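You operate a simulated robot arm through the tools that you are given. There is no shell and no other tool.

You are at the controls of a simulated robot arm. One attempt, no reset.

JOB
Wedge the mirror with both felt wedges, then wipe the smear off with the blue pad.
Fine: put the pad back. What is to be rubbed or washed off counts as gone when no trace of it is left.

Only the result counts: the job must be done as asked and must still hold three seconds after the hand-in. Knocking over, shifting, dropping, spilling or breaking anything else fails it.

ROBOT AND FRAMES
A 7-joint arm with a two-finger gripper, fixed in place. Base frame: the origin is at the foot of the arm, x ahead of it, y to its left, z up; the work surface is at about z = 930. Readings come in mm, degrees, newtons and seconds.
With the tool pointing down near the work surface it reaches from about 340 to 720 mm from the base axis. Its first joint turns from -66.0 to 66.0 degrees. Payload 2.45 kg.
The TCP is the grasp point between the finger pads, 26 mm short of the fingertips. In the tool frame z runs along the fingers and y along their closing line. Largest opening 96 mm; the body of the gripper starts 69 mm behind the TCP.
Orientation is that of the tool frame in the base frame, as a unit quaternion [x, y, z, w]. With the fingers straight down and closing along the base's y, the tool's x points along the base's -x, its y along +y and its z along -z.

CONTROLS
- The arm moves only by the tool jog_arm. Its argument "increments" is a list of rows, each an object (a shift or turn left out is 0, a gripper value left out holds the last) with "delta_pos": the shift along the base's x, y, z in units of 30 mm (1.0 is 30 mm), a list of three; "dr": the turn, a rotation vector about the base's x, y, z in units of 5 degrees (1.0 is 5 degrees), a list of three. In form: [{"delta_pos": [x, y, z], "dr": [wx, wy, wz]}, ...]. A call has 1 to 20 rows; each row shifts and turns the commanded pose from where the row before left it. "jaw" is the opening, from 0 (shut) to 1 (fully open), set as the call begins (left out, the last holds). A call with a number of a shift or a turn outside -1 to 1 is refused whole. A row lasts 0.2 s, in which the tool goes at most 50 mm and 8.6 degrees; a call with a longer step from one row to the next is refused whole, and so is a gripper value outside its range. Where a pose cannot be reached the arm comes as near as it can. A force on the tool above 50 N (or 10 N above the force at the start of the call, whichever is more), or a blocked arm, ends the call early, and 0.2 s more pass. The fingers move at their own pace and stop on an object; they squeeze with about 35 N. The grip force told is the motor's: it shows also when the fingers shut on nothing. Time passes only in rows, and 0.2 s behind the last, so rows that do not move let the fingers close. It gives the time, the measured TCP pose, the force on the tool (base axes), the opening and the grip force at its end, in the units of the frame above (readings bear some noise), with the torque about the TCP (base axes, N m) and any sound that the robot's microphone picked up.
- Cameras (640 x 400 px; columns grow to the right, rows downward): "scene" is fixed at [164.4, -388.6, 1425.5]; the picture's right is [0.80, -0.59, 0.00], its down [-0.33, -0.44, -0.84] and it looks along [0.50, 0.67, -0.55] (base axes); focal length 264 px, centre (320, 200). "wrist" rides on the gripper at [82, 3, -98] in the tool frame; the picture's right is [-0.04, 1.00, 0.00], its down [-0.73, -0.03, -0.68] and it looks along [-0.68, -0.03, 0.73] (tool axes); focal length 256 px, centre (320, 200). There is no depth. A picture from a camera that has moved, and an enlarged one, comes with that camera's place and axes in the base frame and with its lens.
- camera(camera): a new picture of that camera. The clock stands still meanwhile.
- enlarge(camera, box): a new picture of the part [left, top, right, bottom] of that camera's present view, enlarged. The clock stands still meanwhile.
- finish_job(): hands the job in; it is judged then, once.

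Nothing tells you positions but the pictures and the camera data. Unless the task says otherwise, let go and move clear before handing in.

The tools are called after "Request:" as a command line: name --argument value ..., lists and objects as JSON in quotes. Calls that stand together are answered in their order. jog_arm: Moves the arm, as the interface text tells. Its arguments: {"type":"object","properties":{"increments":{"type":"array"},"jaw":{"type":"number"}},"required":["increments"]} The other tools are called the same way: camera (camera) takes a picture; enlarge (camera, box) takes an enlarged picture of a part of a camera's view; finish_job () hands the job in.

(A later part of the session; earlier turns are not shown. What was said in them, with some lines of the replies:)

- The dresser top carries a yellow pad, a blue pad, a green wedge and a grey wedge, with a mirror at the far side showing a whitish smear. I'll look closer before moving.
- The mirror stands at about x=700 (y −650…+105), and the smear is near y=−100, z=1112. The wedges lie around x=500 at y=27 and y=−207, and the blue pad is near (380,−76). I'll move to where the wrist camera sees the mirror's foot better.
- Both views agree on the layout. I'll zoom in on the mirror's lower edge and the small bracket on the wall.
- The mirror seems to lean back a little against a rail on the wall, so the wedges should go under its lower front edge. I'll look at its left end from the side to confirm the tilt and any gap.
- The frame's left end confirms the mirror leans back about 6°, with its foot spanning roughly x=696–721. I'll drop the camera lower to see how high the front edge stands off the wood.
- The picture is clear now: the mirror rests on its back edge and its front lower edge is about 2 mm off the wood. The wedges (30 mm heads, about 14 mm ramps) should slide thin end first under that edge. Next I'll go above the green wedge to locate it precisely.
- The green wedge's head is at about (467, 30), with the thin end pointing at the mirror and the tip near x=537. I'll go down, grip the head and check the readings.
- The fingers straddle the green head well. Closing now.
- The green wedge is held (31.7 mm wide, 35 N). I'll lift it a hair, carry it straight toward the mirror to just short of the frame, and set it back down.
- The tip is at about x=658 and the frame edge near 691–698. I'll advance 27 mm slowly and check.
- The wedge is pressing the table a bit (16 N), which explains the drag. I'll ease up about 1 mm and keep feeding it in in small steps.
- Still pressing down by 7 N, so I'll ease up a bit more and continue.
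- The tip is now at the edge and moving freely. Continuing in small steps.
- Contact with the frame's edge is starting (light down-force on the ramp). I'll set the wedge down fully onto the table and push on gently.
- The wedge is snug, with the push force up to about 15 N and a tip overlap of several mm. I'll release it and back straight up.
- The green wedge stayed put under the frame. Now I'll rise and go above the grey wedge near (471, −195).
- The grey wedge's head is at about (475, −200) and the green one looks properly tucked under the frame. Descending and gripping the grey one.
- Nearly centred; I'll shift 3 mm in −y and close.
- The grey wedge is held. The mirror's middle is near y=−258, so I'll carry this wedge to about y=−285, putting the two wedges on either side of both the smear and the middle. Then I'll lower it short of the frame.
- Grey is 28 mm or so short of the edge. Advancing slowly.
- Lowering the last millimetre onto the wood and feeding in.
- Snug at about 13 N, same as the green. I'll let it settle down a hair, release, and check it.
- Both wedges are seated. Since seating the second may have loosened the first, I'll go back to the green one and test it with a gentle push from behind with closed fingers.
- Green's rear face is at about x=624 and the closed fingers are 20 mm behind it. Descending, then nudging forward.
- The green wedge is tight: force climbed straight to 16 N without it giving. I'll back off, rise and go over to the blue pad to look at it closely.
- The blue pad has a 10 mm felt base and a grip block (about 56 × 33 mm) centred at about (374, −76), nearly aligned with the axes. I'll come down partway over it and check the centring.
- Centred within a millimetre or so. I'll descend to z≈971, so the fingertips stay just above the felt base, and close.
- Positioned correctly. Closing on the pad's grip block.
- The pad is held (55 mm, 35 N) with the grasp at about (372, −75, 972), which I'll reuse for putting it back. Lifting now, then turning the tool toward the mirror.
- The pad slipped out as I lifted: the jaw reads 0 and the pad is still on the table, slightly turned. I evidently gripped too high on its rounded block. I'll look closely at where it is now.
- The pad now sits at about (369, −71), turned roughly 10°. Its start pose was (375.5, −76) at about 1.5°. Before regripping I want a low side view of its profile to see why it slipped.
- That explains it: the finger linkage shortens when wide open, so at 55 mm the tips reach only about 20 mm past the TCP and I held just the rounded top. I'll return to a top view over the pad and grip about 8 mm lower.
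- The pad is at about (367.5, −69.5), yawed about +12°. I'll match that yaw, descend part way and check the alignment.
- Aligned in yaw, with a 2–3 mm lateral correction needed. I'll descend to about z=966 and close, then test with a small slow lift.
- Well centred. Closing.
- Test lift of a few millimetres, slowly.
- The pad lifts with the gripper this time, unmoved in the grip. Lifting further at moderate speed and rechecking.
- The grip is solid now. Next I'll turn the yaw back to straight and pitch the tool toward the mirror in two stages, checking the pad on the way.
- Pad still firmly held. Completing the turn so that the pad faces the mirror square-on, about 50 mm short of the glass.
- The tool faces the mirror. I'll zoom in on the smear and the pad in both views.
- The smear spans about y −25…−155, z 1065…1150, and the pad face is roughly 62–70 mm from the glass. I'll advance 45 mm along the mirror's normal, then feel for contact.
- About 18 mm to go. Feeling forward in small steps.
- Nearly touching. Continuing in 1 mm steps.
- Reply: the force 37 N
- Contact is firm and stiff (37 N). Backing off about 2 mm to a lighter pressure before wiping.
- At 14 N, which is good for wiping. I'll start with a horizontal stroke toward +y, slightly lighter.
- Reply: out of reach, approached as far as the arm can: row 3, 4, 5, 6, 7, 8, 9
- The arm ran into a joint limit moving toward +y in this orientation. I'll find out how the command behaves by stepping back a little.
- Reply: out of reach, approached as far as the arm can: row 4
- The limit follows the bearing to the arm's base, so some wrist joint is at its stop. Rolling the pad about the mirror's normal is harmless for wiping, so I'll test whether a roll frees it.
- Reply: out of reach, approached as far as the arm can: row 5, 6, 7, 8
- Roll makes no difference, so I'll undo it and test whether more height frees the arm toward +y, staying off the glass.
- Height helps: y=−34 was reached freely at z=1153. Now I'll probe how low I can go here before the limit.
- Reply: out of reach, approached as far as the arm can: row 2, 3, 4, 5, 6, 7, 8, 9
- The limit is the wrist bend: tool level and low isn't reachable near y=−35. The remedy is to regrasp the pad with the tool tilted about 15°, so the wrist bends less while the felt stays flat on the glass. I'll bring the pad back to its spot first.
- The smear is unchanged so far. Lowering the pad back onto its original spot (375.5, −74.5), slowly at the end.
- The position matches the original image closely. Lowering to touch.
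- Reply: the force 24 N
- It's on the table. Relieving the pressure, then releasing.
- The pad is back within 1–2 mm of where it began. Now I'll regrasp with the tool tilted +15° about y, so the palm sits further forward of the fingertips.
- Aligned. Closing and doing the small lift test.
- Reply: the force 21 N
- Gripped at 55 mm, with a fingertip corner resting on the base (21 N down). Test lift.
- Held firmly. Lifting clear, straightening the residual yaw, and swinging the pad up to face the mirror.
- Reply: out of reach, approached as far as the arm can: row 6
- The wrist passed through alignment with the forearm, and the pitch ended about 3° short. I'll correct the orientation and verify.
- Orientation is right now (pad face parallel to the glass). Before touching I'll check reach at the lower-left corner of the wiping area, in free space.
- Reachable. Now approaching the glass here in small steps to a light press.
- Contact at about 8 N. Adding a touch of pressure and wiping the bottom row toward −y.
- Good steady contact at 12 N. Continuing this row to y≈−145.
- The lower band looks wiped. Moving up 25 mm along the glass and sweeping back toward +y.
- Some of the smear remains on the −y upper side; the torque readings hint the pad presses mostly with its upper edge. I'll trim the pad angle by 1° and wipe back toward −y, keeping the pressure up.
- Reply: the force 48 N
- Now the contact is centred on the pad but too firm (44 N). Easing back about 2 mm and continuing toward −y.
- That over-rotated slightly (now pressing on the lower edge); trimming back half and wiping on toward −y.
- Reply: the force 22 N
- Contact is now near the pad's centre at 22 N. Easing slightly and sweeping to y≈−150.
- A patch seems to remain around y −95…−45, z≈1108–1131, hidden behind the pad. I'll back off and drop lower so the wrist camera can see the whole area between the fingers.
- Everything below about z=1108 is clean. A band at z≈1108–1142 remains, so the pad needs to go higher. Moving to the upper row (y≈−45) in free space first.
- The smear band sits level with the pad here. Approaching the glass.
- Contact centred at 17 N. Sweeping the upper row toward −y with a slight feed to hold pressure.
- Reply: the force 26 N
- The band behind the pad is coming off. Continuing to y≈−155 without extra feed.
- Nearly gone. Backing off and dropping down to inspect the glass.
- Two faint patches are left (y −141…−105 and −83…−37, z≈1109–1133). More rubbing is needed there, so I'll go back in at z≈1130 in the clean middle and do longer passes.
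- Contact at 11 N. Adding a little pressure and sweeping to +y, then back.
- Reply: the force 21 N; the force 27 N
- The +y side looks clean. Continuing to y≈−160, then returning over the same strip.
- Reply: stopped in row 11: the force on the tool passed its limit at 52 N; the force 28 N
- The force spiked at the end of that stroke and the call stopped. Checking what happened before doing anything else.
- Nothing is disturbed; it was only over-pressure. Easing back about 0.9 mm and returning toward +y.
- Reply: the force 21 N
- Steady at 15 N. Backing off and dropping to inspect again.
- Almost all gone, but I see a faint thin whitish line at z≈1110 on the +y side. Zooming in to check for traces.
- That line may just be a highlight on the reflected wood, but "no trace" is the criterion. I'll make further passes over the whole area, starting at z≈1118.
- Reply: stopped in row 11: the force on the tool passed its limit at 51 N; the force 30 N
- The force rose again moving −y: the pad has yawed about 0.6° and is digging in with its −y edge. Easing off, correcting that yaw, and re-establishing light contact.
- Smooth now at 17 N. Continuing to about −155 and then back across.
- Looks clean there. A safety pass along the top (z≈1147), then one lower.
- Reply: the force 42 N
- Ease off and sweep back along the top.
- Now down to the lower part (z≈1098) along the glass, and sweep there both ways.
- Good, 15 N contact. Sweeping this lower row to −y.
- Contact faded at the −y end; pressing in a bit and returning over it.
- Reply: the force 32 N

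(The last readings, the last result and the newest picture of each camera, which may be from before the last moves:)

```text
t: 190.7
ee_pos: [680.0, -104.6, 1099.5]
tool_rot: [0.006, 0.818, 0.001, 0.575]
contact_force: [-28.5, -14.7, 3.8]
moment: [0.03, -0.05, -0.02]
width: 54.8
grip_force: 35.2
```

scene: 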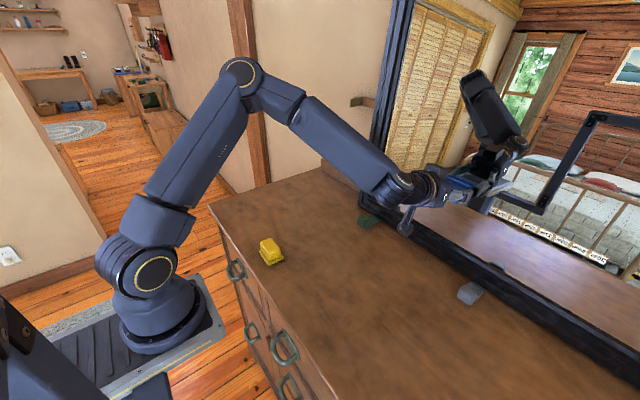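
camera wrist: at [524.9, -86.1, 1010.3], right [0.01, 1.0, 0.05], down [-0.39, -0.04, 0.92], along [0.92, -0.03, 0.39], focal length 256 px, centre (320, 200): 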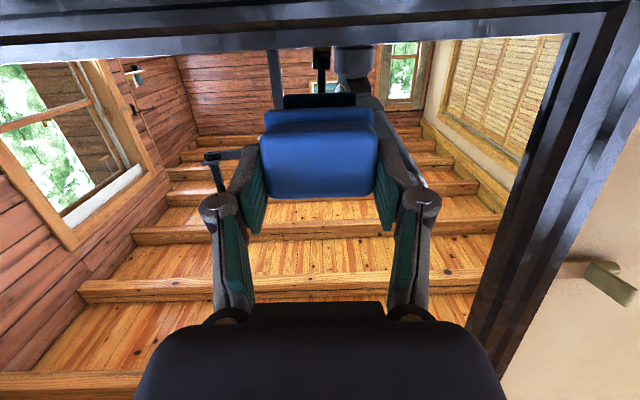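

Good rub. Now backing away from the glass to inspect the whole area thoroughly.

Request:
jog_arm --increments '[{"delta_pos": [-0.4, 0, 0.04]}, {"delta_pos": [-0.9, 0.2, 0]}, {"delta_pos": [0, 0.2, -0.7]}, {"delta_pos": [0, 0, -0.7]}, {"delta_pos": [0, 0, -0.1]}, {"delta_pos": [0, 0, 0]}]'

Request:
camera --camera "wrist"

Request:
enlarge --camera "wrist" --box '[240, 170, 400, 290]'

Request:
enlarge --camera "scene" --box '[390, 130, 490, 210]'

```text
t: 192.1
ee_pos: [643.3, -90.8, 1055.3]
tool_rot: [0.003, 0.818, 0.004, 0.575]
contact_force: [-0.5, 0.0, -0.9]
moment: [0.01, 0.02, 0.01]
width: 55.0
grip_force: 34.9
```

```text
taken
camera wrist: at [522.8, -86.6, 1010.1], right [0.02, 1.0, 0.05], down [-0.39, -0.04, 0.92], along [0.92, -0.03, 0.39], focal length 256 px, centre (320, 200)
```

wrist: 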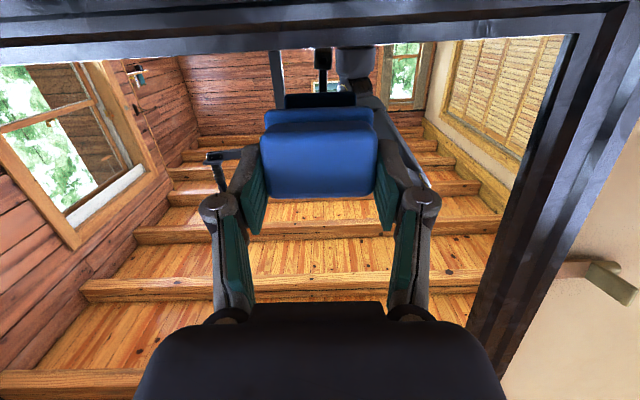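

```text
3.33 times, centred on (320, 230) of wrist
camera zoom: at [522.8, -86.6, 1010.1], right [0.02, 1.0, 0.05], down [-0.39, -0.04, 0.92], along [0.92, -0.03, 0.39], focal length 853 px, centre (320, 100)
```

zoom: 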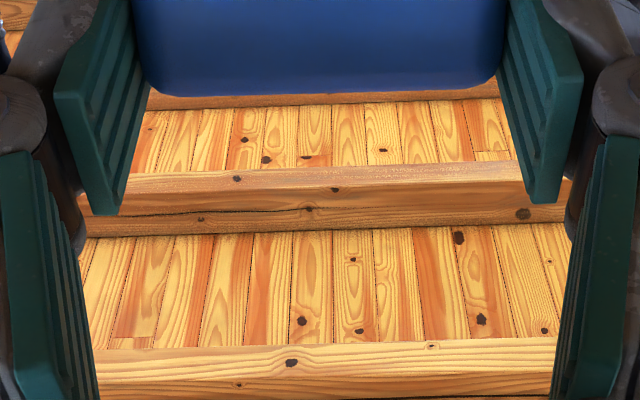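

```text
5.00 times, centred on (440, 170) of scene
camera zoom: at [164.4, -388.6, 1425.5], right [0.8, -0.59, 0.0], down [-0.33, -0.44, -0.84], along [0.5, 0.67, -0.55], focal length 1320 px, centre (-280, 350)
```

zoom: 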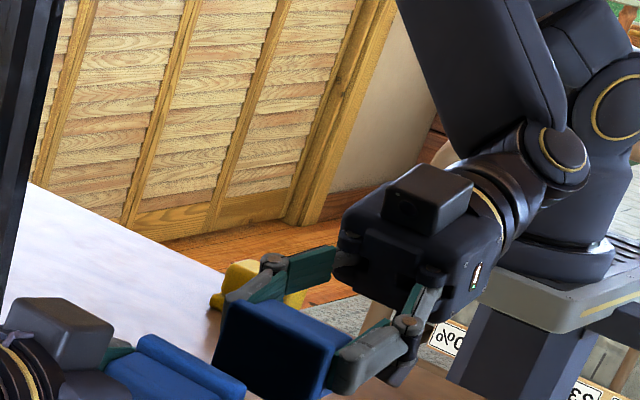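

The remaining light line is unchanged and belongs to the reflected wood grain. Swinging back to the mid pose, where the wrist camera sees the whole former smear area unobstructed.

Request:
jog_arm --increments '[{"delta_pos": [-0.447, 0.027, 0.19], "dr": [0, 0.92, 0]}, {"delta_pos": [-0.447, 0.027, 0.19], "dr": [0, 0.92, 0]}, {"delta_pos": [-0.447, 0.027, 0.19], "dr": [0, 0.92, 0]}, {"delta_pos": [-0.447, 0.027, 0.19], "dr": [0, 0.92, 0]}, {"delta_pos": [-0.447, 0.027, 0.19], "dr": [0, 0.92, 0]}, {"delta_pos": [-0.447, 0.027, 0.19], "dr": [0, 0.92, 0]}, {"delta_pos": [-0.447, 0.027, 0.19], "dr": [0, 0.92, 0]}, {"delta_pos": [-0.447, 0.027, 0.19], "dr": [0, 0.92, 0]}, {"delta_pos": [-0.447, 0.027, 0.19], "dr": [0, 0.92, 0]}, {"delta_pos": [-0.447, 0.027, 0.19], "dr": [0, 0.92, 0]}, {"delta_pos": [0, 0, 0]}]'

Request:
camera --camera "wrist"

Request:
enlarge --camera "wrist" --box '[240, 195, 400, 305]'

Request:
enlarge --camera "scene" --box '[380, 130, 500, 220]'

```text
t: 194.5
ee_pos: [507.4, -81.6, 1111.9]
tool_rot: [0.004, 0.978, 0.001, 0.21]
contact_force: [0.3, -0.5, -0.8]
moment: [0.01, -0.01, -0.02]
width: 54.9
grip_force: 35.1
```

```text
taken
camera wrist: at [393.8, -77.8, 1167.2], right [0.04, 1.0, 0.02], down [0.39, -0.04, 0.92], along [0.92, -0.03, -0.39], focal length 256 px, centre (320, 200)
```

wrist: 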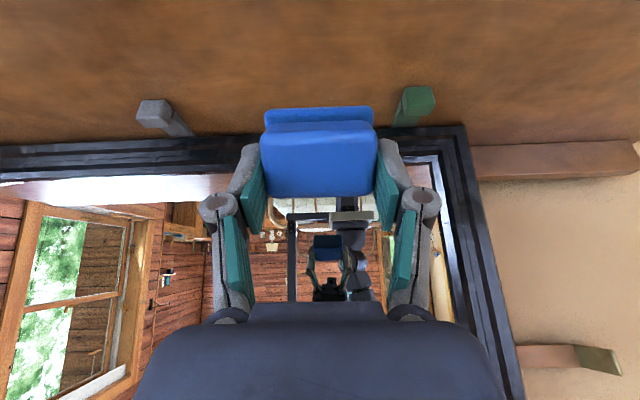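

```text
3.64 times, centred on (320, 250) of wrist
camera zoom: at [393.8, -77.8, 1167.2], right [0.04, 1.0, 0.02], down [0.39, -0.04, 0.92], along [0.92, -0.03, -0.39], focal length 931 px, centre (320, 18)
```

zoom: 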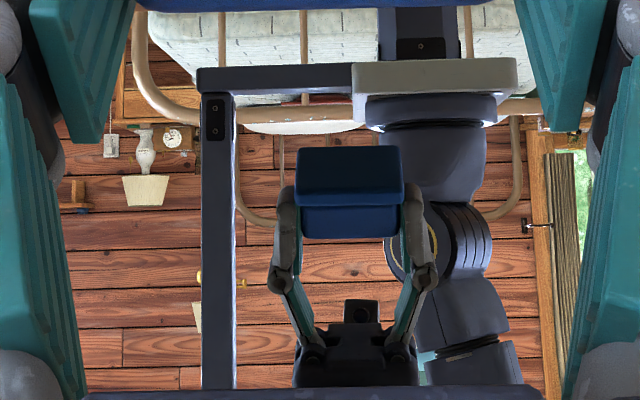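

```text
4.44 times, centred on (440, 175) of scene
camera zoom: at [164.4, -388.6, 1425.5], right [0.8, -0.59, 0.0], down [-0.33, -0.44, -0.84], along [0.5, 0.67, -0.55], focal length 1173 px, centre (-213, 311)
```

zoom: 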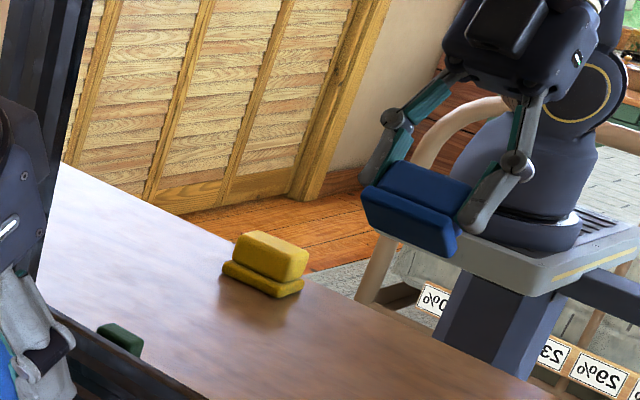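

The glass is clean with no trace left. Before putting the pad back I'll check it hasn't shifted in the grip compared with when I picked it up.

Request:
enlarge --camera "wrist" --box '[200, 90, 440, 240]'

Request:
enlarge --camera "wrist" --box '[100, 70, 480, 200]'

```text
2.67 times, centred on (320, 165) of wrist
camera zoom: at [393.8, -77.8, 1167.2], right [0.04, 1.0, 0.02], down [0.39, -0.04, 0.92], along [0.92, -0.03, -0.39], focal length 683 px, centre (320, 293)
```

zoom: 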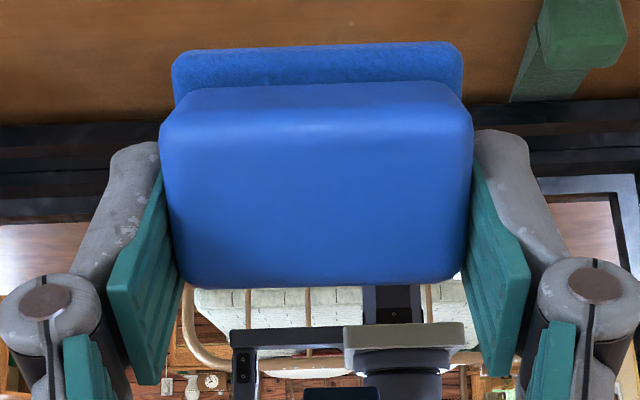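

```text
1.68 times, centred on (290, 135) of wrist
camera zoom: at [393.8, -77.8, 1167.2], right [0.04, 1.0, 0.02], down [0.39, -0.04, 0.92], along [0.92, -0.03, -0.39], focal length 431 px, centre (370, 310)
```

zoom: 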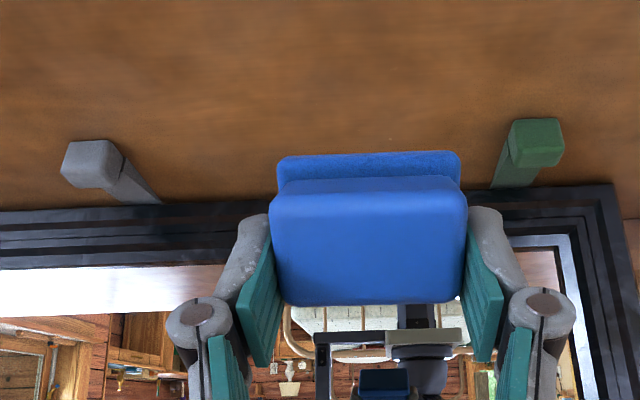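

The pad hasn't moved in the grip, and both wedges are still in place. Bringing it back above its original spot with the same tilt as at pickup.

Request:
jog_arm --increments '[{"delta_pos": [-0.463, 0.022, -0.2], "dr": [0, 0.871, 0]}, {"delta_pos": [-0.463, 0.022, -0.3], "dr": [0, 0.871, 0]}, {"delta_pos": [-0.463, 0.022, -0.4], "dr": [0, 0.871, 0]}, {"delta_pos": [-0.463, 0.022, -0.45], "dr": [0, 0.871, 0]}, {"delta_pos": [-0.463, 0.022, -0.45], "dr": [0, 0.871, 0]}, {"delta_pos": [-0.463, 0.022, -0.45], "dr": [0, 0.871, 0]}, {"delta_pos": [-0.463, 0.022, -0.45], "dr": [0, 0.871, 0]}, {"delta_pos": [-0.463, 0.022, -0.45], "dr": [0, 0.871, 0]}, {"delta_pos": [-0.463, 0.022, -0.4], "dr": [0, 0.871, 0]}, {"delta_pos": [0, 0, 0]}, {"delta_pos": [0, 0, 0]}]'

Request:
enlarge --camera "scene" --box '[270, 230, 370, 320]'

Request:
camera --camera "wrist"

```text
t: 196.9
ee_pos: [380.0, -76.6, 1004.8]
tool_rot: [0.004, 0.991, 0.0, -0.131]
contact_force: [-0.5, 0.4, -0.7]
moment: [0.0, -0.03, 0.01]
width: 55.1
grip_force: 35.5
```

```text
4.44 times, centred on (320, 275) of scene
camera zoom: at [164.4, -388.6, 1425.5], right [0.8, -0.59, 0.0], down [-0.33, -0.44, -0.84], along [0.5, 0.67, -0.55], focal length 1173 px, centre (320, -133)
```

zoom: 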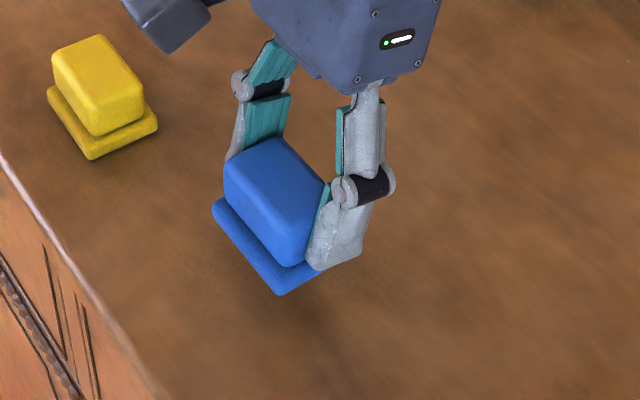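

```text
taken
camera wrist: at [329.1, -72.2, 1119.7], right [0.05, 1.0, -0.01], down [0.88, -0.04, 0.47], along [0.46, -0.03, -0.89], focal length 256 px, centre (320, 200)
```

wrist: 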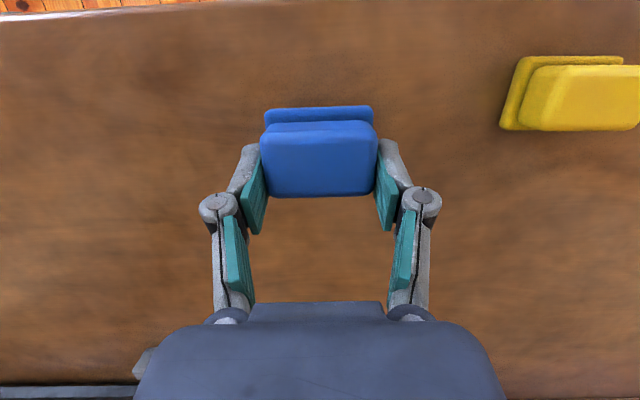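

Nearly exact. Small correction in x and yaw, then lowering gently to the wood.

Request:
jog_arm --increments '[{"delta_pos": [0.03, 0, -0.3], "dr": [0, 0, 0.08]}, {"delta_pos": [0, 0, -0.4]}, {"delta_pos": [0, 0, -0.3]}, {"delta_pos": [0, 0, -0.12]}, {"delta_pos": [0, 0, 0]}]'

Request:
enlarge --camera "scene" --box '[270, 230, 370, 320]'

```text
t: 198.1
ee_pos: [383.5, -75.1, 971.5]
tool_rot: [0.0, 0.991, -0.001, -0.131]
contact_force: [-0.7, -0.1, -1.3]
moment: [0.0, -0.01, -0.03]
width: 54.8
grip_force: 35.1
```

```text
4.44 times, centred on (320, 275) of scene
camera zoom: at [164.4, -388.6, 1425.5], right [0.8, -0.59, 0.0], down [-0.33, -0.44, -0.84], along [0.5, 0.67, -0.55], focal length 1173 px, centre (320, -133)
```

zoom: 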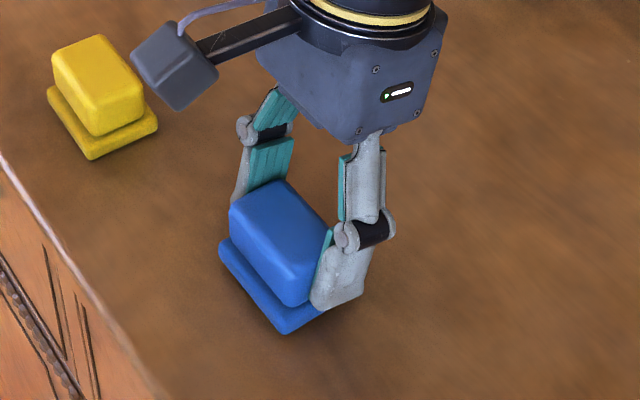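

The image now overlays the original position. Lowering the last few millimetres.

Request:
jog_arm --increments '[{"delta_pos": [0, 0, -0.07]}, {"delta_pos": [0, 0, -0.04]}, {"delta_pos": [0, 0, 0]}]'

```text
t: 198.9
ee_pos: [384.0, -76.5, 968.5]
tool_rot: [0.001, 0.991, -0.001, -0.131]
contact_force: [-0.5, 0.2, -0.3]
moment: [0.0, -0.03, 0.03]
width: 54.8
grip_force: 35.0
```

Request:
jog_arm --increments '[{"delta_pos": [0, 0, -0.03]}, {"delta_pos": [0, 0, -0.01]}, {"delta_pos": [0, 0, 0]}]'

```text
t: 199.7
ee_pos: [385.0, -77.0, 967.1]
tool_rot: [0.0, 0.991, 0.0, -0.13]
contact_force: [-1.0, 1.2, 3.0]
moment: [0.0, -0.05, 0.01]
width: 55.0
grip_force: 34.7
```

Touching lightly (3 N). Opening the fingers.

Request:
jog_arm --increments '[{"delta_pos": [0, 0, 0]}, {"delta_pos": [0, 0, 0]}, {"delta_pos": [0, 0, 0]}, {"delta_pos": [0, 0, 0]}, {"delta_pos": [0, 0, 0]}]' --jaw 1

Request:
enlarge --camera "scene" --box '[270, 230, 370, 320]'

Request:
camera --camera "wrist"

```text
t: 200.9
ee_pos: [382.9, -77.4, 967.8]
tool_rot: [0.001, 0.991, -0.001, -0.13]
contact_force: [0.1, 0.3, -0.1]
moment: [0.0, 0.03, -0.03]
width: 95.9
grip_force: 0.1
```

```text
4.44 times, centred on (320, 275) of scene
camera zoom: at [164.4, -388.6, 1425.5], right [0.8, -0.59, 0.0], down [-0.33, -0.44, -0.84], along [0.5, 0.67, -0.55], focal length 1173 px, centre (320, -133)
```

zoom: 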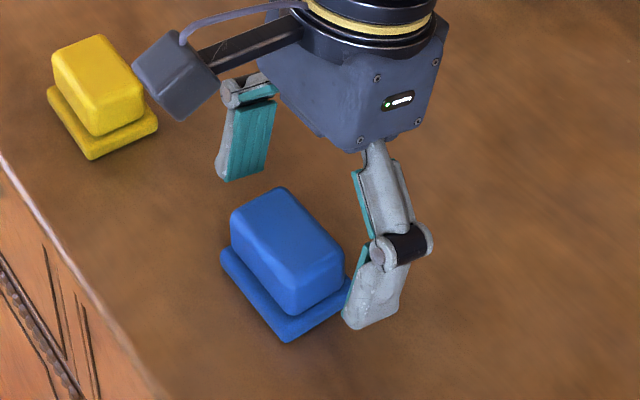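

```text
taken
camera wrist: at [331.3, -72.4, 1082.8], right [0.04, 1.0, -0.01], down [0.88, -0.03, 0.47], along [0.47, -0.03, -0.88], focal length 256 px, centre (320, 200)
```

wrist: 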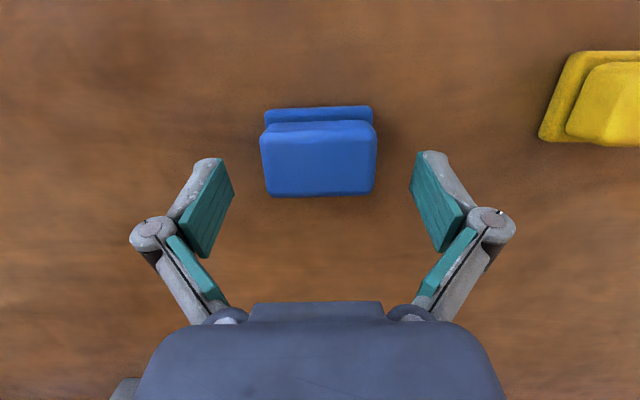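

The pad is back within about 1–2 mm of its original spot. Rising clear and returning the tool upright toward the starting pose for a final inspection.

Request:
jog_arm --increments '[{"delta_pos": [0.05, 0, 0.4]}, {"delta_pos": [0, 0, 0.9]}, {"delta_pos": [0, 0, 1]}, {"delta_pos": [0, 0, 1]}, {"delta_pos": [0, 0, 1], "dr": [0, -1, 0]}, {"delta_pos": [-0.2, 0.5, 1], "dr": [0, -1, 0]}, {"delta_pos": [-0.3, 0.7, 1], "dr": [0, -1, 0]}, {"delta_pos": [-0.3, 0.8, 1]}, {"delta_pos": [-0.3, 0.8, 1]}, {"delta_pos": [-0.3, 0.8, 1]}, {"delta_pos": [-0.2, 0.8, 0.7]}, {"delta_pos": [0, 0.6, 0.5]}, {"delta_pos": [0, 0, 0]}]'

Request:
camera --camera "scene"

Request:
camera --camera "wrist"

```text
t: 203.7
ee_pos: [337.5, 74.9, 1283.3]
tool_rot: [0.001, 1.0, 0.0, 0.0]
contact_force: [0.2, 0.5, -0.1]
moment: [0.0, 0.0, 0.0]
width: 96.1
grip_force: 0.1
```

```text
taken
```

scene: 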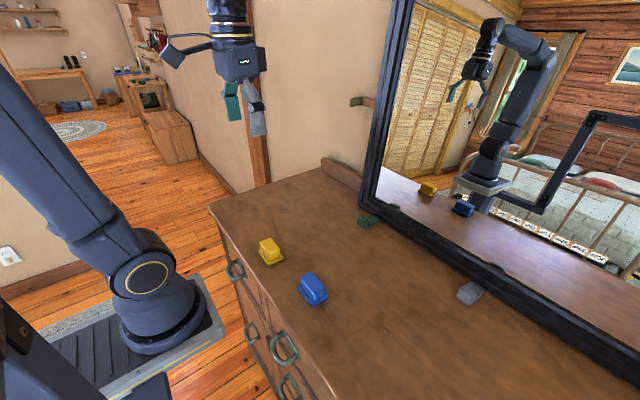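

```text
taken
camera wrist: at [256.6, 78.6, 1380.9], right [0.04, 1.0, 0.0], down [0.73, -0.03, 0.68], along [0.68, -0.03, -0.73], focal length 256 px, centre (320, 200)
```

wrist: 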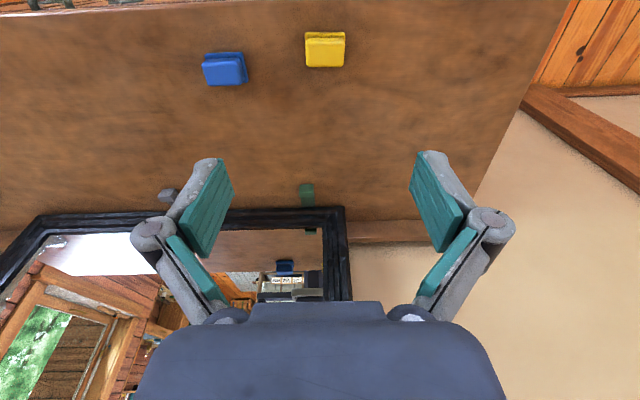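

Request:
enlarge --camera "scene" --box '[390, 130, 490, 210]'

Request:
enlarge --camera "scene" --box '[340, 190, 500, 310]'

Request:
enlarge --camera "scene" --box '[280, 250, 360, 320]'

Request:
enlarge --camera "wrist" --box '[140, 0, 400, 160]'

Request:
enlarge --camera "wrist" --box '[200, 220, 340, 310]'

```text
5.00 times, centred on (440, 170) of scene
camera zoom: at [164.4, -388.6, 1425.5], right [0.8, -0.59, 0.0], down [-0.33, -0.44, -0.84], along [0.5, 0.67, -0.55], focal length 1320 px, centre (-280, 350)
```

zoom: 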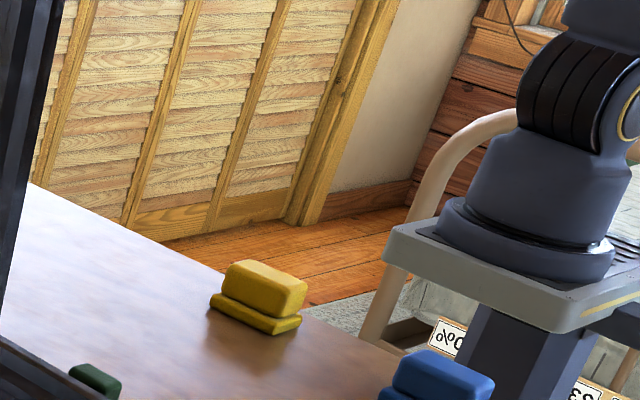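

```text
3.33 times, centred on (420, 250) of scene
camera zoom: at [164.4, -388.6, 1425.5], right [0.8, -0.59, 0.0], down [-0.33, -0.44, -0.84], along [0.5, 0.67, -0.55], focal length 880 px, centre (-13, 33)
```

zoom: 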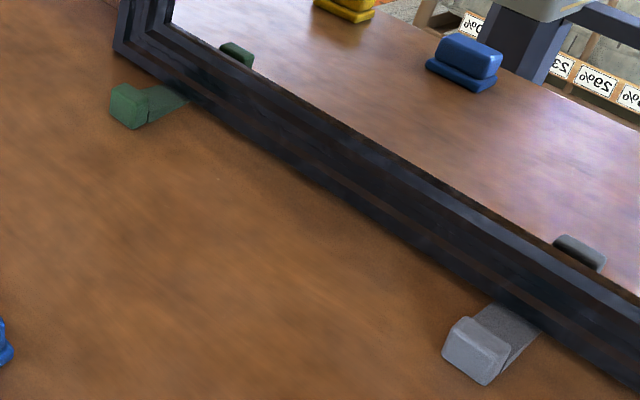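

```text
5.71 times, centred on (320, 285) of scene
camera zoom: at [164.4, -388.6, 1425.5], right [0.8, -0.59, 0.0], down [-0.33, -0.44, -0.84], along [0.5, 0.67, -0.55], focal length 1508 px, centre (320, -286)
```

zoom: 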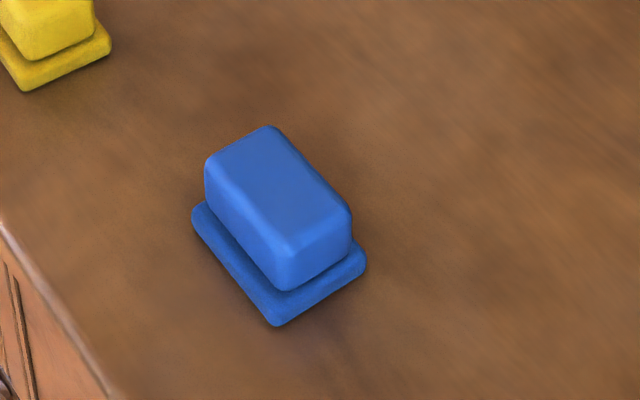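

```text
2.46 times, centred on (270, 80) of wrist
camera zoom: at [256.6, 78.6, 1380.9], right [0.04, 1.0, 0.0], down [0.73, -0.03, 0.68], along [0.68, -0.03, -0.73], focal length 630 px, centre (443, 495)
```

zoom: 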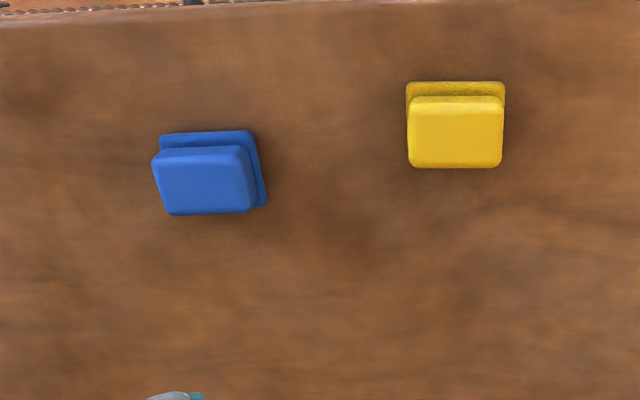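

```text
4.44 times, centred on (270, 265) of wrist
camera zoom: at [256.6, 78.6, 1380.9], right [0.04, 1.0, 0.0], down [0.73, -0.03, 0.68], along [0.68, -0.03, -0.73], focal length 1138 px, centre (542, -89)
```

zoom: 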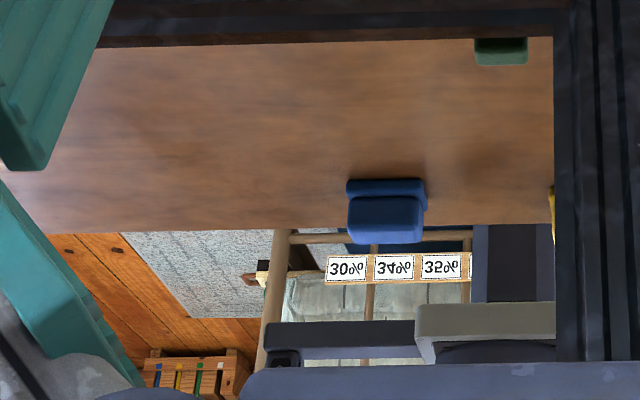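

Everything looks right. One last comparison against the very first pictures, to make sure the mirror itself hasn't shifted and the wedges still sit tight.

Request:
enlarge --camera "scene" --box '[220, 150, 540, 350]'

Request:
enlarge --camera "scene" --box '[350, 195, 400, 235]'

Request:
enlarge --camera "scene" --box '[445, 265, 515, 315]'

Request:
enlarge --camera "wrist" --box '[0, 180, 400, 400]'

```text
2.00 times, centred on (380, 250) of scene
camera zoom: at [164.4, -388.6, 1425.5], right [0.8, -0.59, 0.0], down [-0.33, -0.44, -0.84], along [0.5, 0.67, -0.55], focal length 528 px, centre (200, 100)
```

zoom: 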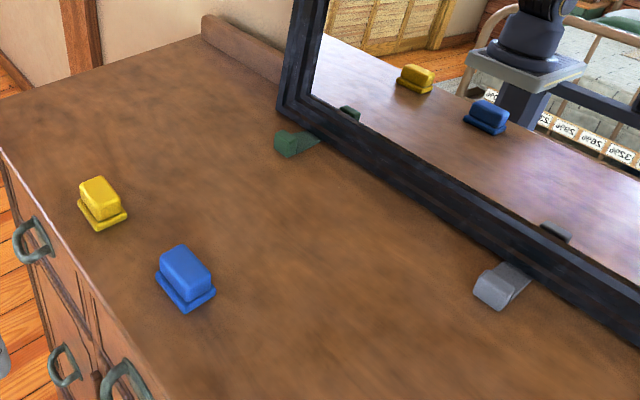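

```text
10.00 times, centred on (375, 215) of scene
camera zoom: at [164.4, -388.6, 1425.5], right [0.8, -0.59, 0.0], down [-0.33, -0.44, -0.84], along [0.5, 0.67, -0.55], focal length 2639 px, centre (-230, 50)
```

zoom: 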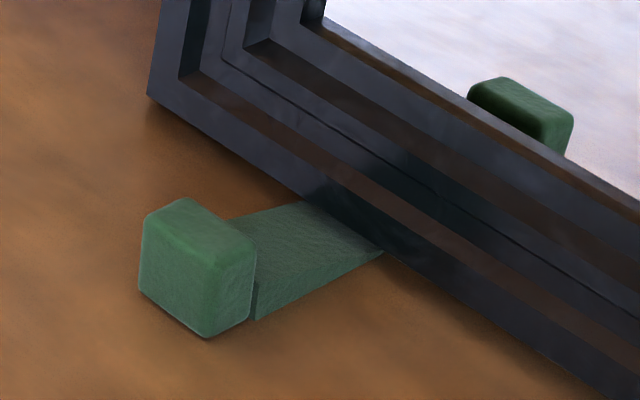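

```text
8.00 times, centred on (480, 290) of scene
camera zoom: at [164.4, -388.6, 1425.5], right [0.8, -0.59, 0.0], down [-0.33, -0.44, -0.84], along [0.5, 0.67, -0.55], focal length 2111 px, centre (-960, -520)
```

zoom: 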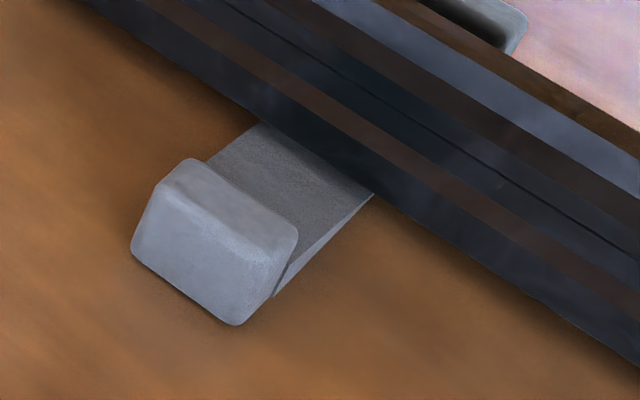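

```text
1.60 times, centred on (200, 290) of wrist
camera zoom: at [256.6, 78.6, 1380.9], right [0.04, 1.0, 0.0], down [0.73, -0.03, 0.68], along [0.68, -0.03, -0.73], focal length 410 px, centre (512, 56)
```

zoom: 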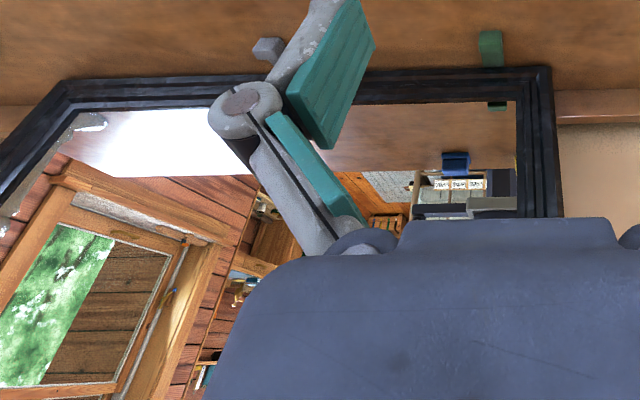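

Nothing has shifted: the mirror corner and reflections match the first pictures. Both wedges sit under the frame, the glass is clean, the blue pad is back on its spot, and the arm is clear. Handing in.

Request:
finish_job

```text
The job is handed in.
```

The job is handed in. The mirror is wedged, the smear is gone, and the blue pad is back on its spot. I don't have the judge's result.

- **Wedges:** The green wedge is at about y = 32 and the grey at about y = −284, one on each side of the mirror's middle. I pushed each one under the lower front edge with about 14 N. The green wedge held when I tested it again after seating the grey one. I did not test the grey one again, and neither was pushed after the wiping.
- **Smear:** No trace shows in either camera view. I went over the whole area more than once, with only the blue pad.
- **Pad:** It is back within about 1–2 mm of where it started. My first grip was too shallow: the pad slipped as I lifted it and turned about 12° on the table, about 9 mm from its spot.
- **Pressing force:** Twice while wiping, the force passed the 50 N limit and the arm stopped. The mirror's corner and reflections still match the first pictures.

The arm has let go and is clear of everything, near its starting pose.
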